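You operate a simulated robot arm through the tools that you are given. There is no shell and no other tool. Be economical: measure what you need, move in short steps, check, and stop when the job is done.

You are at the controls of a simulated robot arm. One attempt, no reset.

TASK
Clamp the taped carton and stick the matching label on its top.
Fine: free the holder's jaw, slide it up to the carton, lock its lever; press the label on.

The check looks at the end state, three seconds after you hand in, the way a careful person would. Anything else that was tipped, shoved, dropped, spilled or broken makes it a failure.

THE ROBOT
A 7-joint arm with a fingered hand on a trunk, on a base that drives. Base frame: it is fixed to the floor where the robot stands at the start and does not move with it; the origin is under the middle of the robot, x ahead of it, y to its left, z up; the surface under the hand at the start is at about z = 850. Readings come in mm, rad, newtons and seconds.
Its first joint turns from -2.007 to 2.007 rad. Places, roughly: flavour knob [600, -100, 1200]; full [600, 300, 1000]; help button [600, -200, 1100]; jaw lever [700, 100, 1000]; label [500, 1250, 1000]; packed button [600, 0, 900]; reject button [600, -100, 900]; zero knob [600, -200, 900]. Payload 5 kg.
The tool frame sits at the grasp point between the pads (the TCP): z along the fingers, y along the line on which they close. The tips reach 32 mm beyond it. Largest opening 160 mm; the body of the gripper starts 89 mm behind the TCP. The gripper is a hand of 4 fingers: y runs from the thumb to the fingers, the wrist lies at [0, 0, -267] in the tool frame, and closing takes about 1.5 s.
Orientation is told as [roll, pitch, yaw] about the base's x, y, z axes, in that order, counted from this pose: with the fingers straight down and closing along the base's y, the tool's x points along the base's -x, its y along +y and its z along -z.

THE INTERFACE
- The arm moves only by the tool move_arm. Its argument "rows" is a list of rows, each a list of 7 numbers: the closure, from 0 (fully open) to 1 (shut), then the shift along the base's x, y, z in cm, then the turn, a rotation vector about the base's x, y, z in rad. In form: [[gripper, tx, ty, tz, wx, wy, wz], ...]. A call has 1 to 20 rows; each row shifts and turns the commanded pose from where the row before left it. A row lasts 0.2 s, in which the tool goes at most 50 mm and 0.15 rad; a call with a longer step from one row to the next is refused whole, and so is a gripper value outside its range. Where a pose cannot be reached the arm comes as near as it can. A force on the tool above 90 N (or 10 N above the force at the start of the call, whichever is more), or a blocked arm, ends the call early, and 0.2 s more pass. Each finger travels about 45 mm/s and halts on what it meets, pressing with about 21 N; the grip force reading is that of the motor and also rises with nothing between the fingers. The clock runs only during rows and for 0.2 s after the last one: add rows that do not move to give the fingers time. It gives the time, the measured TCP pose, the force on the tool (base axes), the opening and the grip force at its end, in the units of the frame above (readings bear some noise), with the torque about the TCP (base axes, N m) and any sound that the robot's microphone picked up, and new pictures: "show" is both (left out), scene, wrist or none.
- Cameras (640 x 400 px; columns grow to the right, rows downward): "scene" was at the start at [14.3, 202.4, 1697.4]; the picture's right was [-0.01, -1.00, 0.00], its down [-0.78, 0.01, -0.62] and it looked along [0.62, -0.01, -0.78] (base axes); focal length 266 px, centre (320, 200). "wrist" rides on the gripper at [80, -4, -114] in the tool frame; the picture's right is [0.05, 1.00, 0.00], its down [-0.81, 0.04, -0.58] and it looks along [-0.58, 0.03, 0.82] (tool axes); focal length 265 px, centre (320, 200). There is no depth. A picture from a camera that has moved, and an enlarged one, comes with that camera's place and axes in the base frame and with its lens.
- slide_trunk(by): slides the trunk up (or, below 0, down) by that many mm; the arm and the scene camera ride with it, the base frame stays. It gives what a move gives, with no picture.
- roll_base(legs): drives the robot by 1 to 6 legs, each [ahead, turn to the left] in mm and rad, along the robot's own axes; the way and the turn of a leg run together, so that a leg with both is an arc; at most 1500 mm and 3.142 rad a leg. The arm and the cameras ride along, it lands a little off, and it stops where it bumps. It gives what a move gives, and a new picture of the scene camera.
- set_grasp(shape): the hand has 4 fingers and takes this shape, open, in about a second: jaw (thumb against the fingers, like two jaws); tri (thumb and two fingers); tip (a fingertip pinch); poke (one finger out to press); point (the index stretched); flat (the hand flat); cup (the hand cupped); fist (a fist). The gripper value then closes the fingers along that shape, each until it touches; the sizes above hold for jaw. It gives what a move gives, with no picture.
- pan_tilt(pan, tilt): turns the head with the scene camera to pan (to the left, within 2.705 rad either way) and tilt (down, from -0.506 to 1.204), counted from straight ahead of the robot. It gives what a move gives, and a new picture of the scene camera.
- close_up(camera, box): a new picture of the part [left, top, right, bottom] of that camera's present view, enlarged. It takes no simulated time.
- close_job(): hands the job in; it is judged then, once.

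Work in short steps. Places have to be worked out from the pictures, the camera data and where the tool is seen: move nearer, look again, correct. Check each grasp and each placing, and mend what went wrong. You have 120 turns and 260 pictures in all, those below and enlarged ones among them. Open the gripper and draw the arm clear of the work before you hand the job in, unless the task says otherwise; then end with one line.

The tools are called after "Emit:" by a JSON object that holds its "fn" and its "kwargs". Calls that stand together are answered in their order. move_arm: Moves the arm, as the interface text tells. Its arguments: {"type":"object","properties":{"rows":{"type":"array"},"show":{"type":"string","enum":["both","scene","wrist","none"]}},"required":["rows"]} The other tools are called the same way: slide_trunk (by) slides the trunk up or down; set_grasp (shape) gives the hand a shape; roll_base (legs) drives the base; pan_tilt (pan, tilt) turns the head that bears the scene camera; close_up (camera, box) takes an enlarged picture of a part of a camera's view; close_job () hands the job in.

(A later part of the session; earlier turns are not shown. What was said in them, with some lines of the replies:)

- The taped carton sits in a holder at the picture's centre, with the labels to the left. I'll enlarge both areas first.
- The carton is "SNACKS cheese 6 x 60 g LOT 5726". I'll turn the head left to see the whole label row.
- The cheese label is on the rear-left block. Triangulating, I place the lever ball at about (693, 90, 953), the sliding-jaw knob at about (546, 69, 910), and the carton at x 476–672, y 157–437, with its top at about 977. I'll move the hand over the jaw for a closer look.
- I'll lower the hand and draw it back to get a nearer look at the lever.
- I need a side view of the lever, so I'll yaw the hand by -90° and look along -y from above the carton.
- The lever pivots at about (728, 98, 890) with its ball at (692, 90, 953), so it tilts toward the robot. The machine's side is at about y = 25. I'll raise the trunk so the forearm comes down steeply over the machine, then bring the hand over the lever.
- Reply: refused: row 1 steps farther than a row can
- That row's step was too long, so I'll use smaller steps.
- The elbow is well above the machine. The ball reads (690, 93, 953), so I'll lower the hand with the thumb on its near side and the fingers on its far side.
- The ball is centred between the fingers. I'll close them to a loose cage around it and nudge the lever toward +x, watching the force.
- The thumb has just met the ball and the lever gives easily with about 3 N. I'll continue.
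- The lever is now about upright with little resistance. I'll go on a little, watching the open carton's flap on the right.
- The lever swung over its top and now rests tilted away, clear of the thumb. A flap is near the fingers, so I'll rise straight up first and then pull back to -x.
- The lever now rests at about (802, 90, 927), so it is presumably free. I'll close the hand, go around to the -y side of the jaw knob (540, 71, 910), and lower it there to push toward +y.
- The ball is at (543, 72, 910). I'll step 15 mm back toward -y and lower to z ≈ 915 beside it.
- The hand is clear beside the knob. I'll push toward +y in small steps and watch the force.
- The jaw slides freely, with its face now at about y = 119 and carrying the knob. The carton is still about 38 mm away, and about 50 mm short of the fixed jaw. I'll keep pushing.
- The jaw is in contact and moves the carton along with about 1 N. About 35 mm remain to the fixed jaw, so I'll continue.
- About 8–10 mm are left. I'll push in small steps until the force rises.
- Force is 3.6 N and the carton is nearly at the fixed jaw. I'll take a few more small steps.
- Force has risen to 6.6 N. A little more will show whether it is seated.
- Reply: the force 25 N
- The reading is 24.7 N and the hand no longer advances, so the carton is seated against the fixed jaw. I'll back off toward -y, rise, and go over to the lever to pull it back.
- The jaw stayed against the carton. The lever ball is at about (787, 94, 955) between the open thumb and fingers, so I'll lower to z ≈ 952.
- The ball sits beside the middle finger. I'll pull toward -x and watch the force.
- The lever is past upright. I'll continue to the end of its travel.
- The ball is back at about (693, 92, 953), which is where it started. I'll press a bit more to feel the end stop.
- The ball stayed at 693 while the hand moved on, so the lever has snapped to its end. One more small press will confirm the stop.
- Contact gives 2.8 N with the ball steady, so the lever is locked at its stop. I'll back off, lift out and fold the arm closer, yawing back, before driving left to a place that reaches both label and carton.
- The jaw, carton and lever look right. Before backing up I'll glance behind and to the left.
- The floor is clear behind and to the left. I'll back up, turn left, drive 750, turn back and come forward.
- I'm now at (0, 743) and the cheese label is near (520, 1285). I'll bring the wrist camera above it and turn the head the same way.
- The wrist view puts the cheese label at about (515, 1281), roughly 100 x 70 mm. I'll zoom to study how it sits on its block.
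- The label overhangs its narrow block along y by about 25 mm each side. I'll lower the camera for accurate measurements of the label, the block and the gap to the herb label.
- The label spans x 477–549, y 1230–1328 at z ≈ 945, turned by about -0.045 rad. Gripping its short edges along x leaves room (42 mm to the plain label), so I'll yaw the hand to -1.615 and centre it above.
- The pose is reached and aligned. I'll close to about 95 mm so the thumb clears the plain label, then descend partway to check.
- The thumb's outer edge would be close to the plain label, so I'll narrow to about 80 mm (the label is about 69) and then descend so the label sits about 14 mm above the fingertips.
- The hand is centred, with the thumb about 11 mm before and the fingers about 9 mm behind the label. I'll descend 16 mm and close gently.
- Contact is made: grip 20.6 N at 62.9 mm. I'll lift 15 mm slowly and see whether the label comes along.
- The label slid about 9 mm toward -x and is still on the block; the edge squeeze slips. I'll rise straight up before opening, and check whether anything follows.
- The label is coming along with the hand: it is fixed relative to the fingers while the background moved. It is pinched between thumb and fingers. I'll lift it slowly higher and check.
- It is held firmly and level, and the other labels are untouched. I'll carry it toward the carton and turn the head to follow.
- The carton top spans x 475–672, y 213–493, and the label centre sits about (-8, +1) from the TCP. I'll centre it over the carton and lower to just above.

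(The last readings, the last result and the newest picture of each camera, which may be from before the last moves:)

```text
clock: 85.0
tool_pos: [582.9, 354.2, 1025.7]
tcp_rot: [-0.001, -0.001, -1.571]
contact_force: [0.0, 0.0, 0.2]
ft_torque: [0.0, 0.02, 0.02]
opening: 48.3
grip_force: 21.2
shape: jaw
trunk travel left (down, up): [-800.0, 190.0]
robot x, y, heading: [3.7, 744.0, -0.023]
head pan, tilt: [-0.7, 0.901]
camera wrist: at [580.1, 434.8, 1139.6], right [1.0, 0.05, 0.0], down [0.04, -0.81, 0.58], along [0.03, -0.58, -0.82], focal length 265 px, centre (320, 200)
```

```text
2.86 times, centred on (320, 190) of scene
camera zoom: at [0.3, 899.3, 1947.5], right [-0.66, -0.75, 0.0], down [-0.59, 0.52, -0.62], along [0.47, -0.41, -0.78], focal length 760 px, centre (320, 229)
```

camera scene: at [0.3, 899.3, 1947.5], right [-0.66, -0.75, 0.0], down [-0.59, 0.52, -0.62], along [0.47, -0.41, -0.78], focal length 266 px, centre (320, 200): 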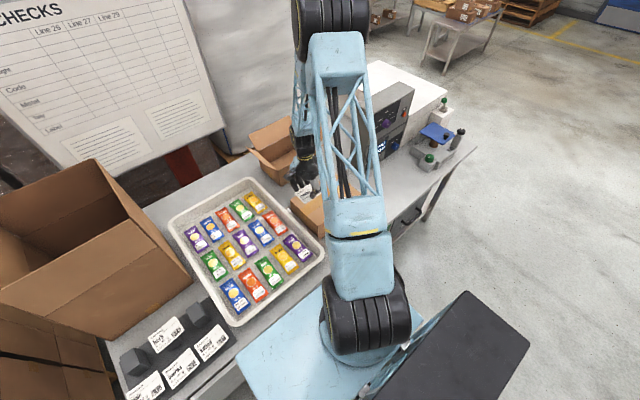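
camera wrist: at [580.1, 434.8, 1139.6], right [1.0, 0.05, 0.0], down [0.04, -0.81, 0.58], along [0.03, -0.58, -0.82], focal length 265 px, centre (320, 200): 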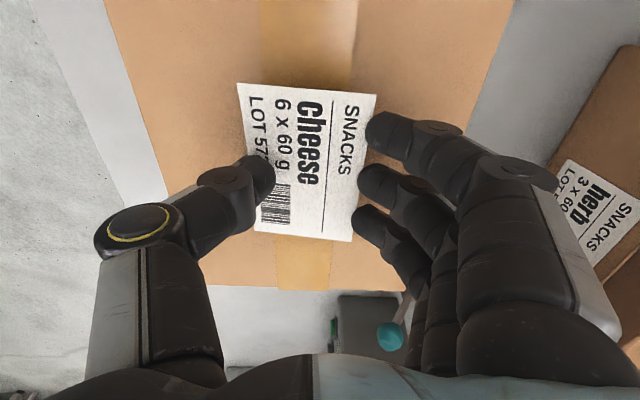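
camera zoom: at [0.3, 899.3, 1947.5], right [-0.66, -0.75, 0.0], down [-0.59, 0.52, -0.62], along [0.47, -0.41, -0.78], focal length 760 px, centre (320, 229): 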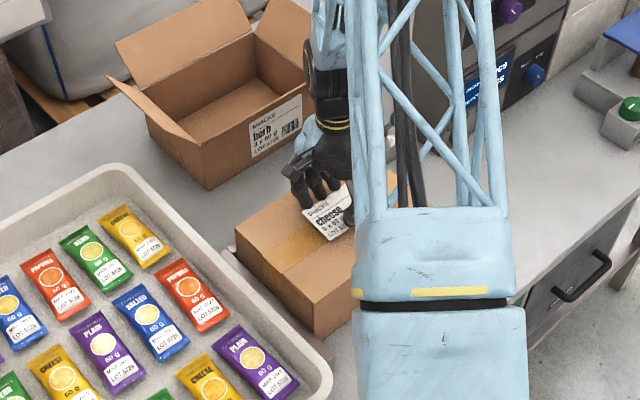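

It is well centred. I'll lower in small steps until contact shows.

Emit:
{"fn": "move_arm", "kwargs": {"rows": [[0.62, 0, 0, -0.5, 0, 0, 0], [0.62, 0, 0, -0.4, 0, 0, 0], [0.62, 0, 0, -0.3, 0, 0, 0], [0.62, 0, 0, 0, 0, 0, 0]], "show": "wrist"}}

```text
clock: 86.0
tool_pos: [582.5, 354.5, 1013.7]
tcp_rot: [0.001, -0.002, -1.571]
contact_force: [-0.4, 0.6, 7.6]
ft_torque: [0.03, 0.28, 0.01]
opening: 48.3
grip_force: 21.2
shape: jaw
trunk travel left (down, up): [-800.0, 190.0]
robot x, y, heading: [-0.4, 746.2, -0.025]
head pan, tilt: [-0.7, 0.901]
camera wrist: at [579.6, 434.0, 1127.7], right [1.0, 0.05, 0.0], down [0.04, -0.81, 0.58], along [0.03, -0.58, -0.82], focal length 265 px, centre (320, 200)
```

wrist: 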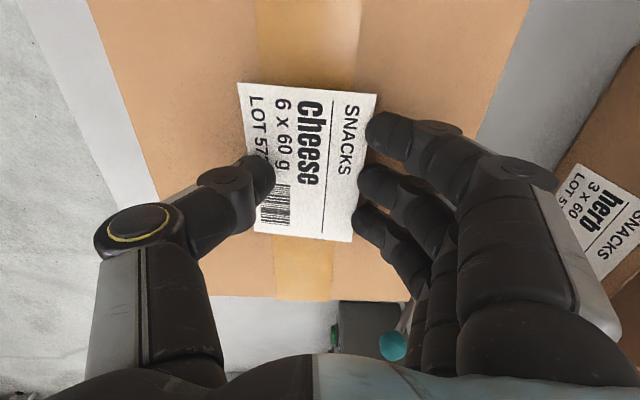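

Contact of 7.6 N at the label's near edge. I'll press a couple of millimetres more, then open gently.

Emit:
{"fn": "move_arm", "kwargs": {"rows": [[0.62, 0, 0, -0.2, 0, 0, 0], [0.62, 0, 0, -0.2, 0, 0, 0], [0.62, 0, 0, 0, 0, 0, 0]], "show": "wrist"}}

```text
clock: 86.8
tool_pos: [583.2, 353.2, 1013.2]
tcp_rot: [0.003, -0.003, -1.571]
contact_force: [1.7, 1.3, 48.3]
ft_torque: [0.23, 0.47, -0.15]
opening: 49.5
grip_force: 21.1
shape: jaw
trunk travel left (down, up): [-800.0, 190.0]
robot x, y, heading: [-0.7, 745.8, -0.024]
head pan, tilt: [-0.7, 0.901]
camera wrist: at [579.2, 434.3, 1126.0], right [1.0, 0.05, 0.0], down [0.04, -0.81, 0.58], along [0.03, -0.58, -0.81], focal length 265 px, centre (320, 200)
```

wrist: 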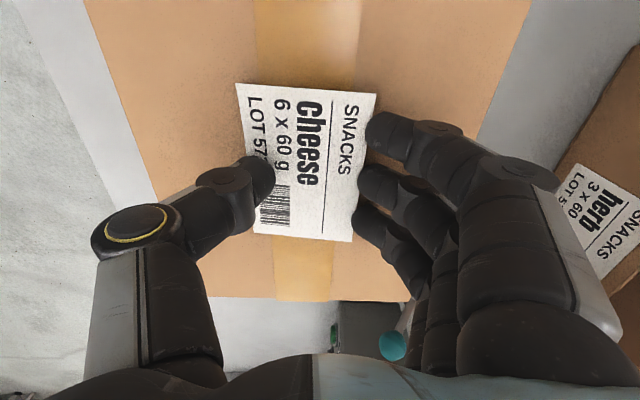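

Now 48 N, so the fingers are on the carton too. I'll ease up 3 mm and open slowly.

Emit:
{"fn": "move_arm", "kwargs": {"rows": [[0.62, 0, 0, 0.3, 0, 0, 0], [0.6, 0, 0, 0, 0, 0, 0], [0.57, 0, 0, 0, 0, 0, 0], [0.53, 0, 0, 0, 0, 0, 0], [0.47, 0, 0, 0, 0, 0, 0], [0.4, 0, 0, 0, 0, 0, 0], [0.35, 0, 0, 0, 0, 0, 0], [0.35, 0, 0, 0, 0, 0, 0]], "show": "wrist"}}

```text
clock: 88.6
tool_pos: [581.2, 354.4, 1012.9]
tcp_rot: [0.0, -0.003, -1.571]
contact_force: [-7.2, 0.9, 18.2]
ft_torque: [0.07, -0.84, 0.07]
opening: 97.9
grip_force: 0.1
shape: jaw
trunk travel left (down, up): [-800.0, 190.0]
robot x, y, heading: [-2.0, 745.2, -0.025]
head pan, tilt: [-0.7, 0.901]
camera wrist: at [578.0, 434.1, 1126.7], right [1.0, 0.05, 0.0], down [0.04, -0.81, 0.58], along [0.03, -0.58, -0.82], focal length 265 px, centre (320, 200)
```

wrist: 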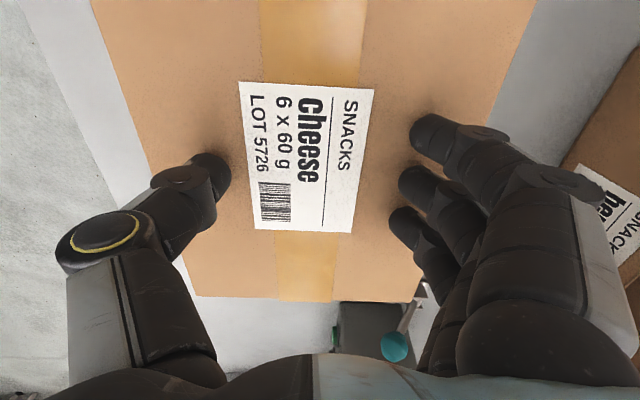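

The label lies flat and straight on the carton top. I'll lift, close the hand, and press it down from above.

Emit:
{"fn": "move_arm", "kwargs": {"rows": [[0.35, 0, 0, 2, 0, 0, 0], [0.35, 0, 0, 4, 0, 0, 0], [0.6, 0, 0, 2, 0, 0, 0], [1, 0, 0, 0, 0, 0, 0], [1, 0, 0, 0, 0, 0, 0], [1, 0, 0, 0, 0, 0, 0], [1, 0, 0, 0, 0, 0, 0], [1, 0, 0, 0, 0, 0, 0], [1, 0, 0, 0, 0, 0, 0]], "show": "wrist"}}

Emit:
{"fn": "close_up", "kwargs": {"camera": "wrist", "box": [200, 60, 440, 280]}}

```text
clock: 90.6
tool_pos: [582.4, 355.1, 1092.4]
tcp_rot: [-0.001, 0.001, -1.57]
contact_force: [0.1, 0.5, 0.0]
ft_torque: [-0.03, 0.0, 0.0]
opening: 0.0
grip_force: 17.6
shape: jaw
trunk travel left (down, up): [-800.0, 190.0]
robot x, y, heading: [-3.4, 744.2, -0.022]
head pan, tilt: [-0.7, 0.901]
camera wrist: at [579.1, 434.6, 1206.5], right [1.0, 0.05, 0.0], down [0.04, -0.81, 0.58], along [0.03, -0.58, -0.82], focal length 265 px, centre (320, 200)
```

wrist: 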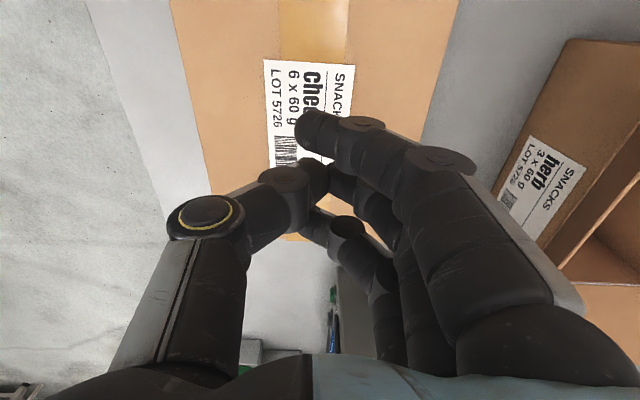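

```text
1.82 times, centred on (320, 170) of wrist
camera zoom: at [579.1, 434.6, 1206.5], right [1.0, 0.05, 0.0], down [0.04, -0.81, 0.58], along [0.03, -0.58, -0.82], focal length 483 px, centre (320, 254)
```

zoom: 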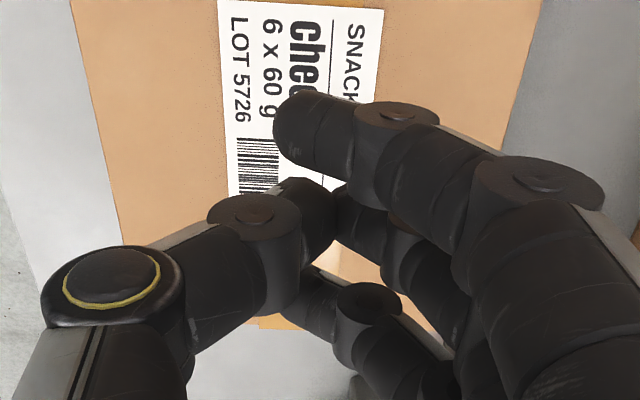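

The label centre is at (572, 352). I'll centre the closed hand over it and lower until it presses.

Emit:
{"fn": "move_arm", "kwargs": {"rows": [[1, -0.9, -0.2, 0, 0, 0, 0], [1, 0, 0, -4, 0, 0, 0], [1, 0, 0, -3, 0, 0, 0], [1, 0, 0, -0.8, 0, 0, 0], [1, 0, 0, 0, 0, 0, 0]], "show": "none"}}

```text
clock: 91.8
tool_pos: [573.5, 352.6, 1017.8]
tcp_rot: [0.004, -0.003, -1.57]
contact_force: [0.0, -0.4, 30.8]
ft_torque: [0.03, -0.36, -0.04]
opening: 0.2
grip_force: 20.8
shape: jaw
trunk travel left (down, up): [-800.0, 190.0]
robot x, y, heading: [-2.5, 744.1, -0.025]
head pan, tilt: [-0.7, 0.901]
```

Already pressing at 30.8 N. I'll hold briefly, lift, then press near the label's other areas (±25 mm along y).

Emit:
{"fn": "move_arm", "kwargs": {"rows": [[1, 0, 0, 0, 0, 0, 0], [1, 0, 0, 0, 0, 0, 0], [1, 0, 0, 1.5, 0, 0, 0], [1, -1, 2.5, 0, 0, 0, 0], [1, 0, 0, -1.4, 0, 0, 0], [1, 0, 0, 0, 0, 0, 0], [1, 0, 0, 1.4, 0, 0, 0], [1, 0, -4, 0, 0, 0, 0], [1, 0, 0, -1.4, 0, 0, 0], [1, 0, 0, 0, 0, 0, 0]], "show": "none"}}

```text
clock: 94.0
tool_pos: [562.8, 335.3, 1016.4]
tcp_rot: [0.004, -0.003, -1.57]
contact_force: [1.9, -5.1, 32.1]
ft_torque: [-0.13, -0.46, -0.02]
opening: 0.0
grip_force: 21.0
shape: jaw
trunk travel left (down, up): [-800.0, 190.0]
robot x, y, heading: [0.8, 745.3, -0.023]
head pan, tilt: [-0.7, 0.901]
```

It is pressed at about 32 N in three places. I'll lift straight up, open, move back, and look.

Emit:
{"fn": "move_arm", "kwargs": {"rows": [[1, 0, 0, 1, 0, 0, 0], [1, 0, 0, 4, 0, 0, 0], [1, 0, 0, 4.5, 0, 0, 0], [0.5, 0, 0, 4.5, 0, 0, 0], [0, 0, 0, 4.5, 0, 0, 0], [0, 0, 4, 2, 0, 0, 0], [0, 0, 4.5, 0, 0, 0, 0], [0, 0, 4.5, 0, 0, 0, 0], [0, 0, 0, 0, 0, 0, 0], [0, 0, 0, 0, 0, 0, 0]], "show": "both"}}

Emit:
{"fn": "close_up", "kwargs": {"camera": "wrist", "box": [180, 20, 460, 260]}}

```text
clock: 96.2
tool_pos: [562.3, 467.5, 1219.2]
tcp_rot: [-0.001, -0.002, -1.57]
contact_force: [0.7, 1.4, -0.5]
ft_torque: [-0.05, 0.01, 0.02]
opening: 128.5
grip_force: 0.1
shape: jaw
trunk travel left (down, up): [-800.0, 190.0]
robot x, y, heading: [3.7, 745.8, -0.025]
head pan, tilt: [-0.7, 0.901]
camera scene: at [0.3, 900.9, 1947.4], right [-0.66, -0.75, 0.0], down [-0.59, 0.52, -0.62], along [0.47, -0.41, -0.78], focal length 266 px, centre (320, 200)
camera wrist: at [559.1, 547.7, 1333.3], right [1.0, 0.05, 0.0], down [0.04, -0.81, 0.58], along [0.03, -0.58, -0.82], focal length 265 px, centre (320, 200)
```

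scene: 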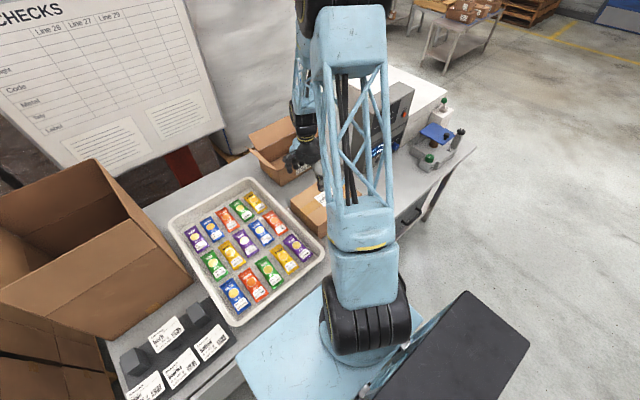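
wrist: 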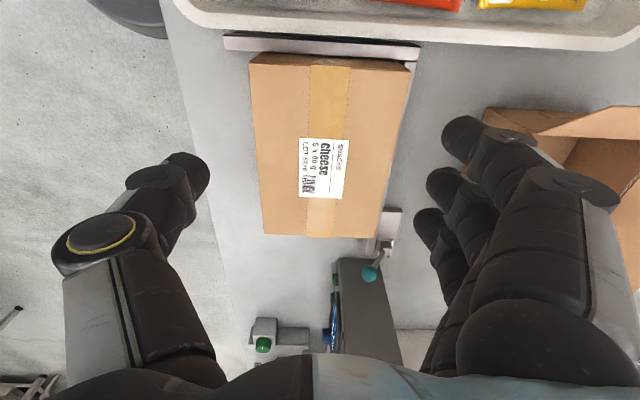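

```text
1.67 times, centred on (320, 140) of wrist
camera zoom: at [559.1, 547.7, 1333.3], right [1.0, 0.05, 0.0], down [0.04, -0.81, 0.58], along [0.03, -0.58, -0.82], focal length 442 px, centre (320, 300)
```

zoom: 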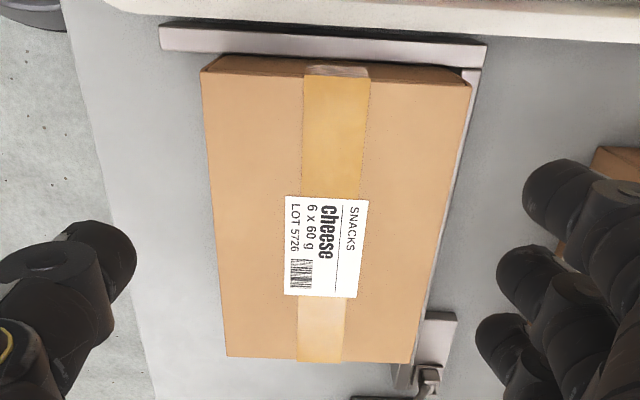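

The label is centred and flat. I'll move the arm clear to the left so the head camera can check the carton, jaw and lever.

Emit:
{"fn": "move_arm", "kwargs": {"rows": [[0, -1, 4.5, 1, 0, 0, 0], [0, -1, 4.5, 1, 0, 0, 0], [0, -1, 4.5, 1, 0, 0, 0], [0, -1, 4.5, 1, 0, 0, 0], [0, -1, 4.5, 1, 0, 0, 0], [0, -1, 4.5, 1, 0, 0, 0], [0, 0, 4.5, 0, 0, 0, 0], [0, 0, 4.5, 0, 0, 0, 0], [0, 0, 4.5, 0, 0, 0, 0], [0, 0, 4.5, 0, 0, 0, 0], [0, 0, 0, 0, 0, 0, 0]], "show": "scene"}}

Emit:
{"fn": "close_up", "kwargs": {"camera": "scene", "box": [220, 120, 420, 260]}}

```text
clock: 98.6
tool_pos: [502.3, 918.0, 1281.7]
tcp_rot: [0.0, 0.001, -1.57]
contact_force: [0.0, 0.2, 0.3]
ft_torque: [0.02, -0.01, 0.01]
opening: 159.9
grip_force: 0.0
shape: jaw
trunk travel left (down, up): [-800.0, 190.0]
robot x, y, heading: [-4.3, 743.8, -0.025]
head pan, tilt: [-0.7, 0.901]
camera scene: at [0.1, 898.3, 1947.6], right [-0.66, -0.75, 0.0], down [-0.59, 0.52, -0.62], along [0.47, -0.41, -0.78], focal length 266 px, centre (320, 200)
```

scene: 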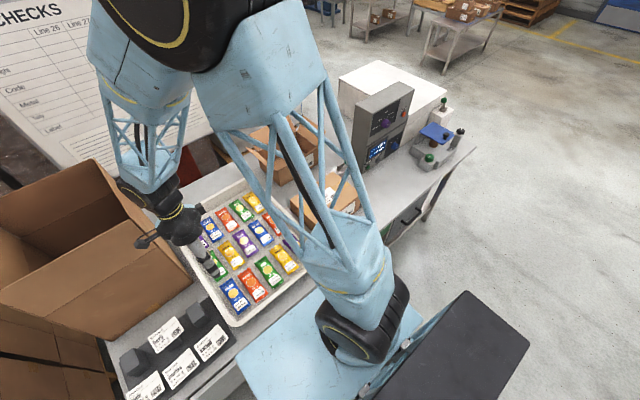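

```text
2.86 times, centred on (320, 190) of scene
camera zoom: at [0.1, 898.3, 1947.6], right [-0.66, -0.75, 0.0], down [-0.59, 0.52, -0.62], along [0.47, -0.41, -0.78], focal length 760 px, centre (320, 229)
```

zoom: 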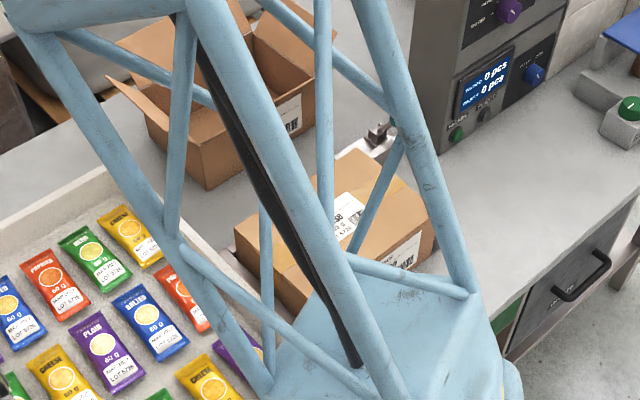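

The arm still masks the view, so I'll use the wrist camera from above the jaw to verify the clamp and lever.

Emit:
{"fn": "move_arm", "kwargs": {"rows": [[0, 0.5, -4.8, 0, 0, 0, 0], [0, 0.5, -4.8, 0, 0, 0, 0], [0, 0.5, -4.8, 0, 0, 0, 0], [0, 0.5, -4.8, 0, 0, 0, 0], [0, 0.5, -4.8, 0, 0, 0, 0], [0, 0.5, -4.8, 0, 0, 0, 0], [0, 0.5, -4.8, 0, 0, 0, 0], [0, 0.5, -4.8, 0, 0, 0, 0], [0, 0.5, -4.8, 0, 0, 0, 0], [0, 0.5, -4.8, 0, 0, 0, 0], [0, 0.5, -4.8, 0, 0, 0, 0], [0, 0.5, -4.8, 0, 0, 0, 0], [0, 0, -4.8, -2, 0, 0, 0], [0, 0, -3, -4, 0, 0, 0], [0, 0, 0, 0, 0, 0, 0]], "show": "wrist"}}

Emit:
{"fn": "close_up", "kwargs": {"camera": "wrist", "box": [200, 0, 480, 200]}}

```text
refused: row 13 steps farther than a row can; nothing moved
```

```text
2.00 times, centred on (340, 100) of wrist
camera zoom: at [499.0, 997.4, 1395.1], right [1.0, 0.05, 0.0], down [0.04, -0.82, 0.58], along [0.03, -0.58, -0.82], focal length 531 px, centre (280, 400)
```

zoom: 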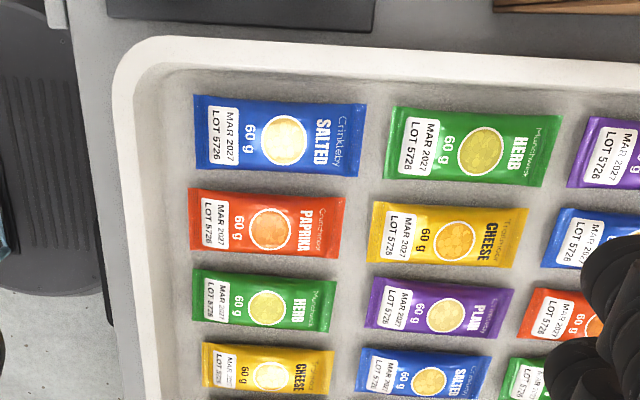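

One row was too long; I'll resend it with that corrected.

Emit:
{"fn": "move_arm", "kwargs": {"rows": [[0, 0.5, -4.8, 0, 0, 0, 0], [0, 0.5, -4.8, 0, 0, 0, 0], [0, 0.5, -4.8, 0, 0, 0, 0], [0, 0.5, -4.8, 0, 0, 0, 0], [0, 0.5, -4.8, 0, 0, 0, 0], [0, 0.5, -4.8, 0, 0, 0, 0], [0, 0.5, -4.8, 0, 0, 0, 0], [0, 0.5, -4.8, 0, 0, 0, 0], [0, 0.5, -4.8, 0, 0, 0, 0], [0, 0.5, -4.8, 0, 0, 0, 0], [0, 0.5, -4.8, 0, 0, 0, 0], [0, 0.5, -4.8, 0, 0, 0, 0], [0, 0, -4.5, -2, 0, 0, 0], [0, 0, -3, -3.5, 0, 0, 0], [0, 0, 0, 0, 0, 0, 0]], "show": "wrist"}}

Emit:
{"fn": "close_up", "kwargs": {"camera": "wrist", "box": [200, 0, 480, 200]}}

```text
clock: 101.8
tool_pos: [563.7, 265.4, 1226.0]
tcp_rot: [0.0, -0.001, -1.57]
contact_force: [0.5, -0.3, 0.1]
ft_torque: [-0.04, -0.03, -0.01]
opening: 159.6
grip_force: 0.1
shape: jaw
trunk travel left (down, up): [-800.0, 190.0]
robot x, y, heading: [3.4, 744.8, -0.024]
head pan, tilt: [-0.7, 0.901]
camera wrist: at [561.2, 346.1, 1340.8], right [1.0, 0.05, 0.0], down [0.04, -0.81, 0.58], along [0.03, -0.58, -0.82], focal length 265 px, centre (320, 200)
```

wrist: 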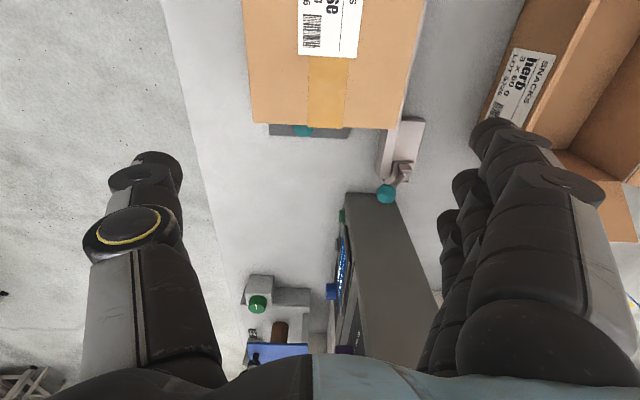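

```text
2.00 times, centred on (340, 100) of wrist
camera zoom: at [561.2, 346.1, 1340.8], right [1.0, 0.05, 0.0], down [0.04, -0.81, 0.58], along [0.03, -0.58, -0.82], focal length 531 px, centre (280, 400)
```

zoom: 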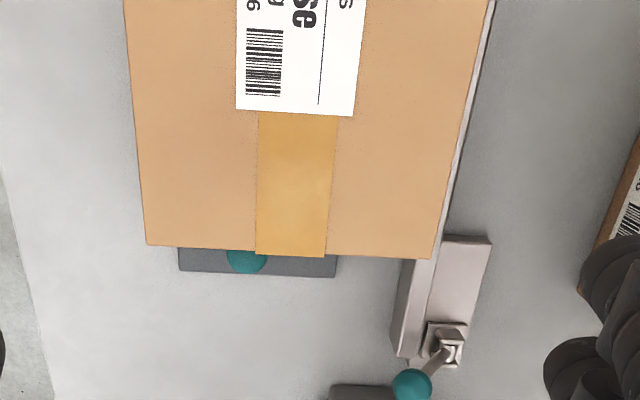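

The lever is in its locked pose. One more look from farther -y will check that the jaw touches the carton.

Emit:
{"fn": "move_arm", "kwargs": {"rows": [[0, -0.5, -4.5, 0, 0, 0, 0], [0, -0.5, -4.5, 0, 0, 0, 0], [0, -0.5, -4, 0, 0, 0, 0], [0, 0, 0, 0, 0, 0, 0]], "show": "none"}}

Emit:
{"fn": "close_up", "kwargs": {"camera": "wrist", "box": [200, 0, 480, 200]}}

```text
clock: 102.8
tool_pos: [550.8, 136.0, 1226.4]
tcp_rot: [0.001, -0.001, -1.569]
contact_force: [-0.8, 0.0, 0.2]
ft_torque: [-0.04, 0.01, 0.02]
opening: 160.1
grip_force: 0.0
shape: jaw
trunk travel left (down, up): [-800.0, 190.0]
robot x, y, heading: [-3.8, 746.4, -0.024]
head pan, tilt: [-0.7, 0.901]
```

```text
2.00 times, centred on (340, 100) of wrist
camera zoom: at [548.4, 215.9, 1339.9], right [1.0, 0.05, 0.0], down [0.04, -0.81, 0.58], along [0.03, -0.58, -0.82], focal length 531 px, centre (280, 400)
```

zoom: 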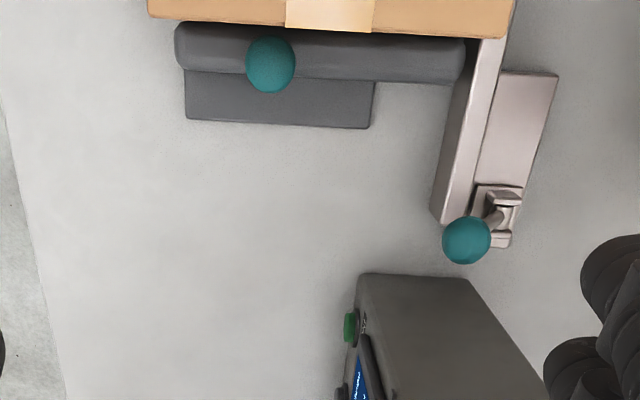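

The jaw is tight against the carton and the lever is locked. I'll draw the arm up and away before handing in.

Emit:
{"fn": "move_arm", "kwargs": {"rows": [[0, 0, 2, 4, 0, 0, 0], [0, -0.5, 4, 2, 0, 0, 0], [0, -0.5, 4.5, 0, 0, 0, 0], [0, -0.5, 4.5, 0, 0, 0, 0], [0, -0.5, 4.5, 0, 0, 0, 0], [0, -0.5, 4.5, 0, 0, 0, 0], [0, -0.5, 4.5, 0, 0, 0, 0], [0, -0.5, 4.5, 0, 0, 0, 0], [0, -0.5, 4.5, 0, 0, 0, 0], [0, -0.5, 4.5, 0, 0, 0, 0], [0, 0, 0, 0, 0, 0, 0]], "show": "wrist"}}

```text
clock: 105.2
tool_pos: [502.8, 554.8, 1283.3]
tcp_rot: [0.0, -0.002, -1.571]
contact_force: [-0.3, 0.1, -0.2]
ft_torque: [0.03, 0.01, -0.01]
opening: 159.7
grip_force: 0.0
shape: jaw
trunk travel left (down, up): [-800.0, 190.0]
robot x, y, heading: [-0.5, 744.2, -0.023]
head pan, tilt: [-0.7, 0.901]
camera wrist: at [500.0, 634.5, 1397.1], right [1.0, 0.05, 0.0], down [0.04, -0.82, 0.58], along [0.03, -0.58, -0.82], focal length 265 px, centre (320, 200)
```

wrist: 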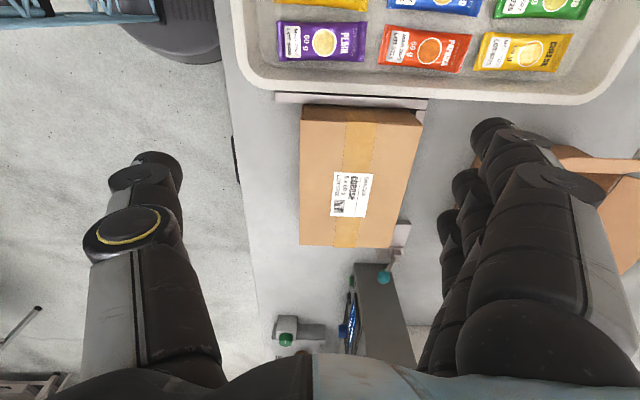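

The carton is clamped, the label is on its top, the hand is open and the arm is clear. I'm handing the job in.

Emit:
{"fn": "close_job", "kwargs": {}}

```text
The job is handed in.
```

The taped cheese carton is clamped between the jaws with the lever locked, and the matching cheese label (6 x 60 g, LOT 5726) is pressed flat on its top; I saw nothing else disturbed.
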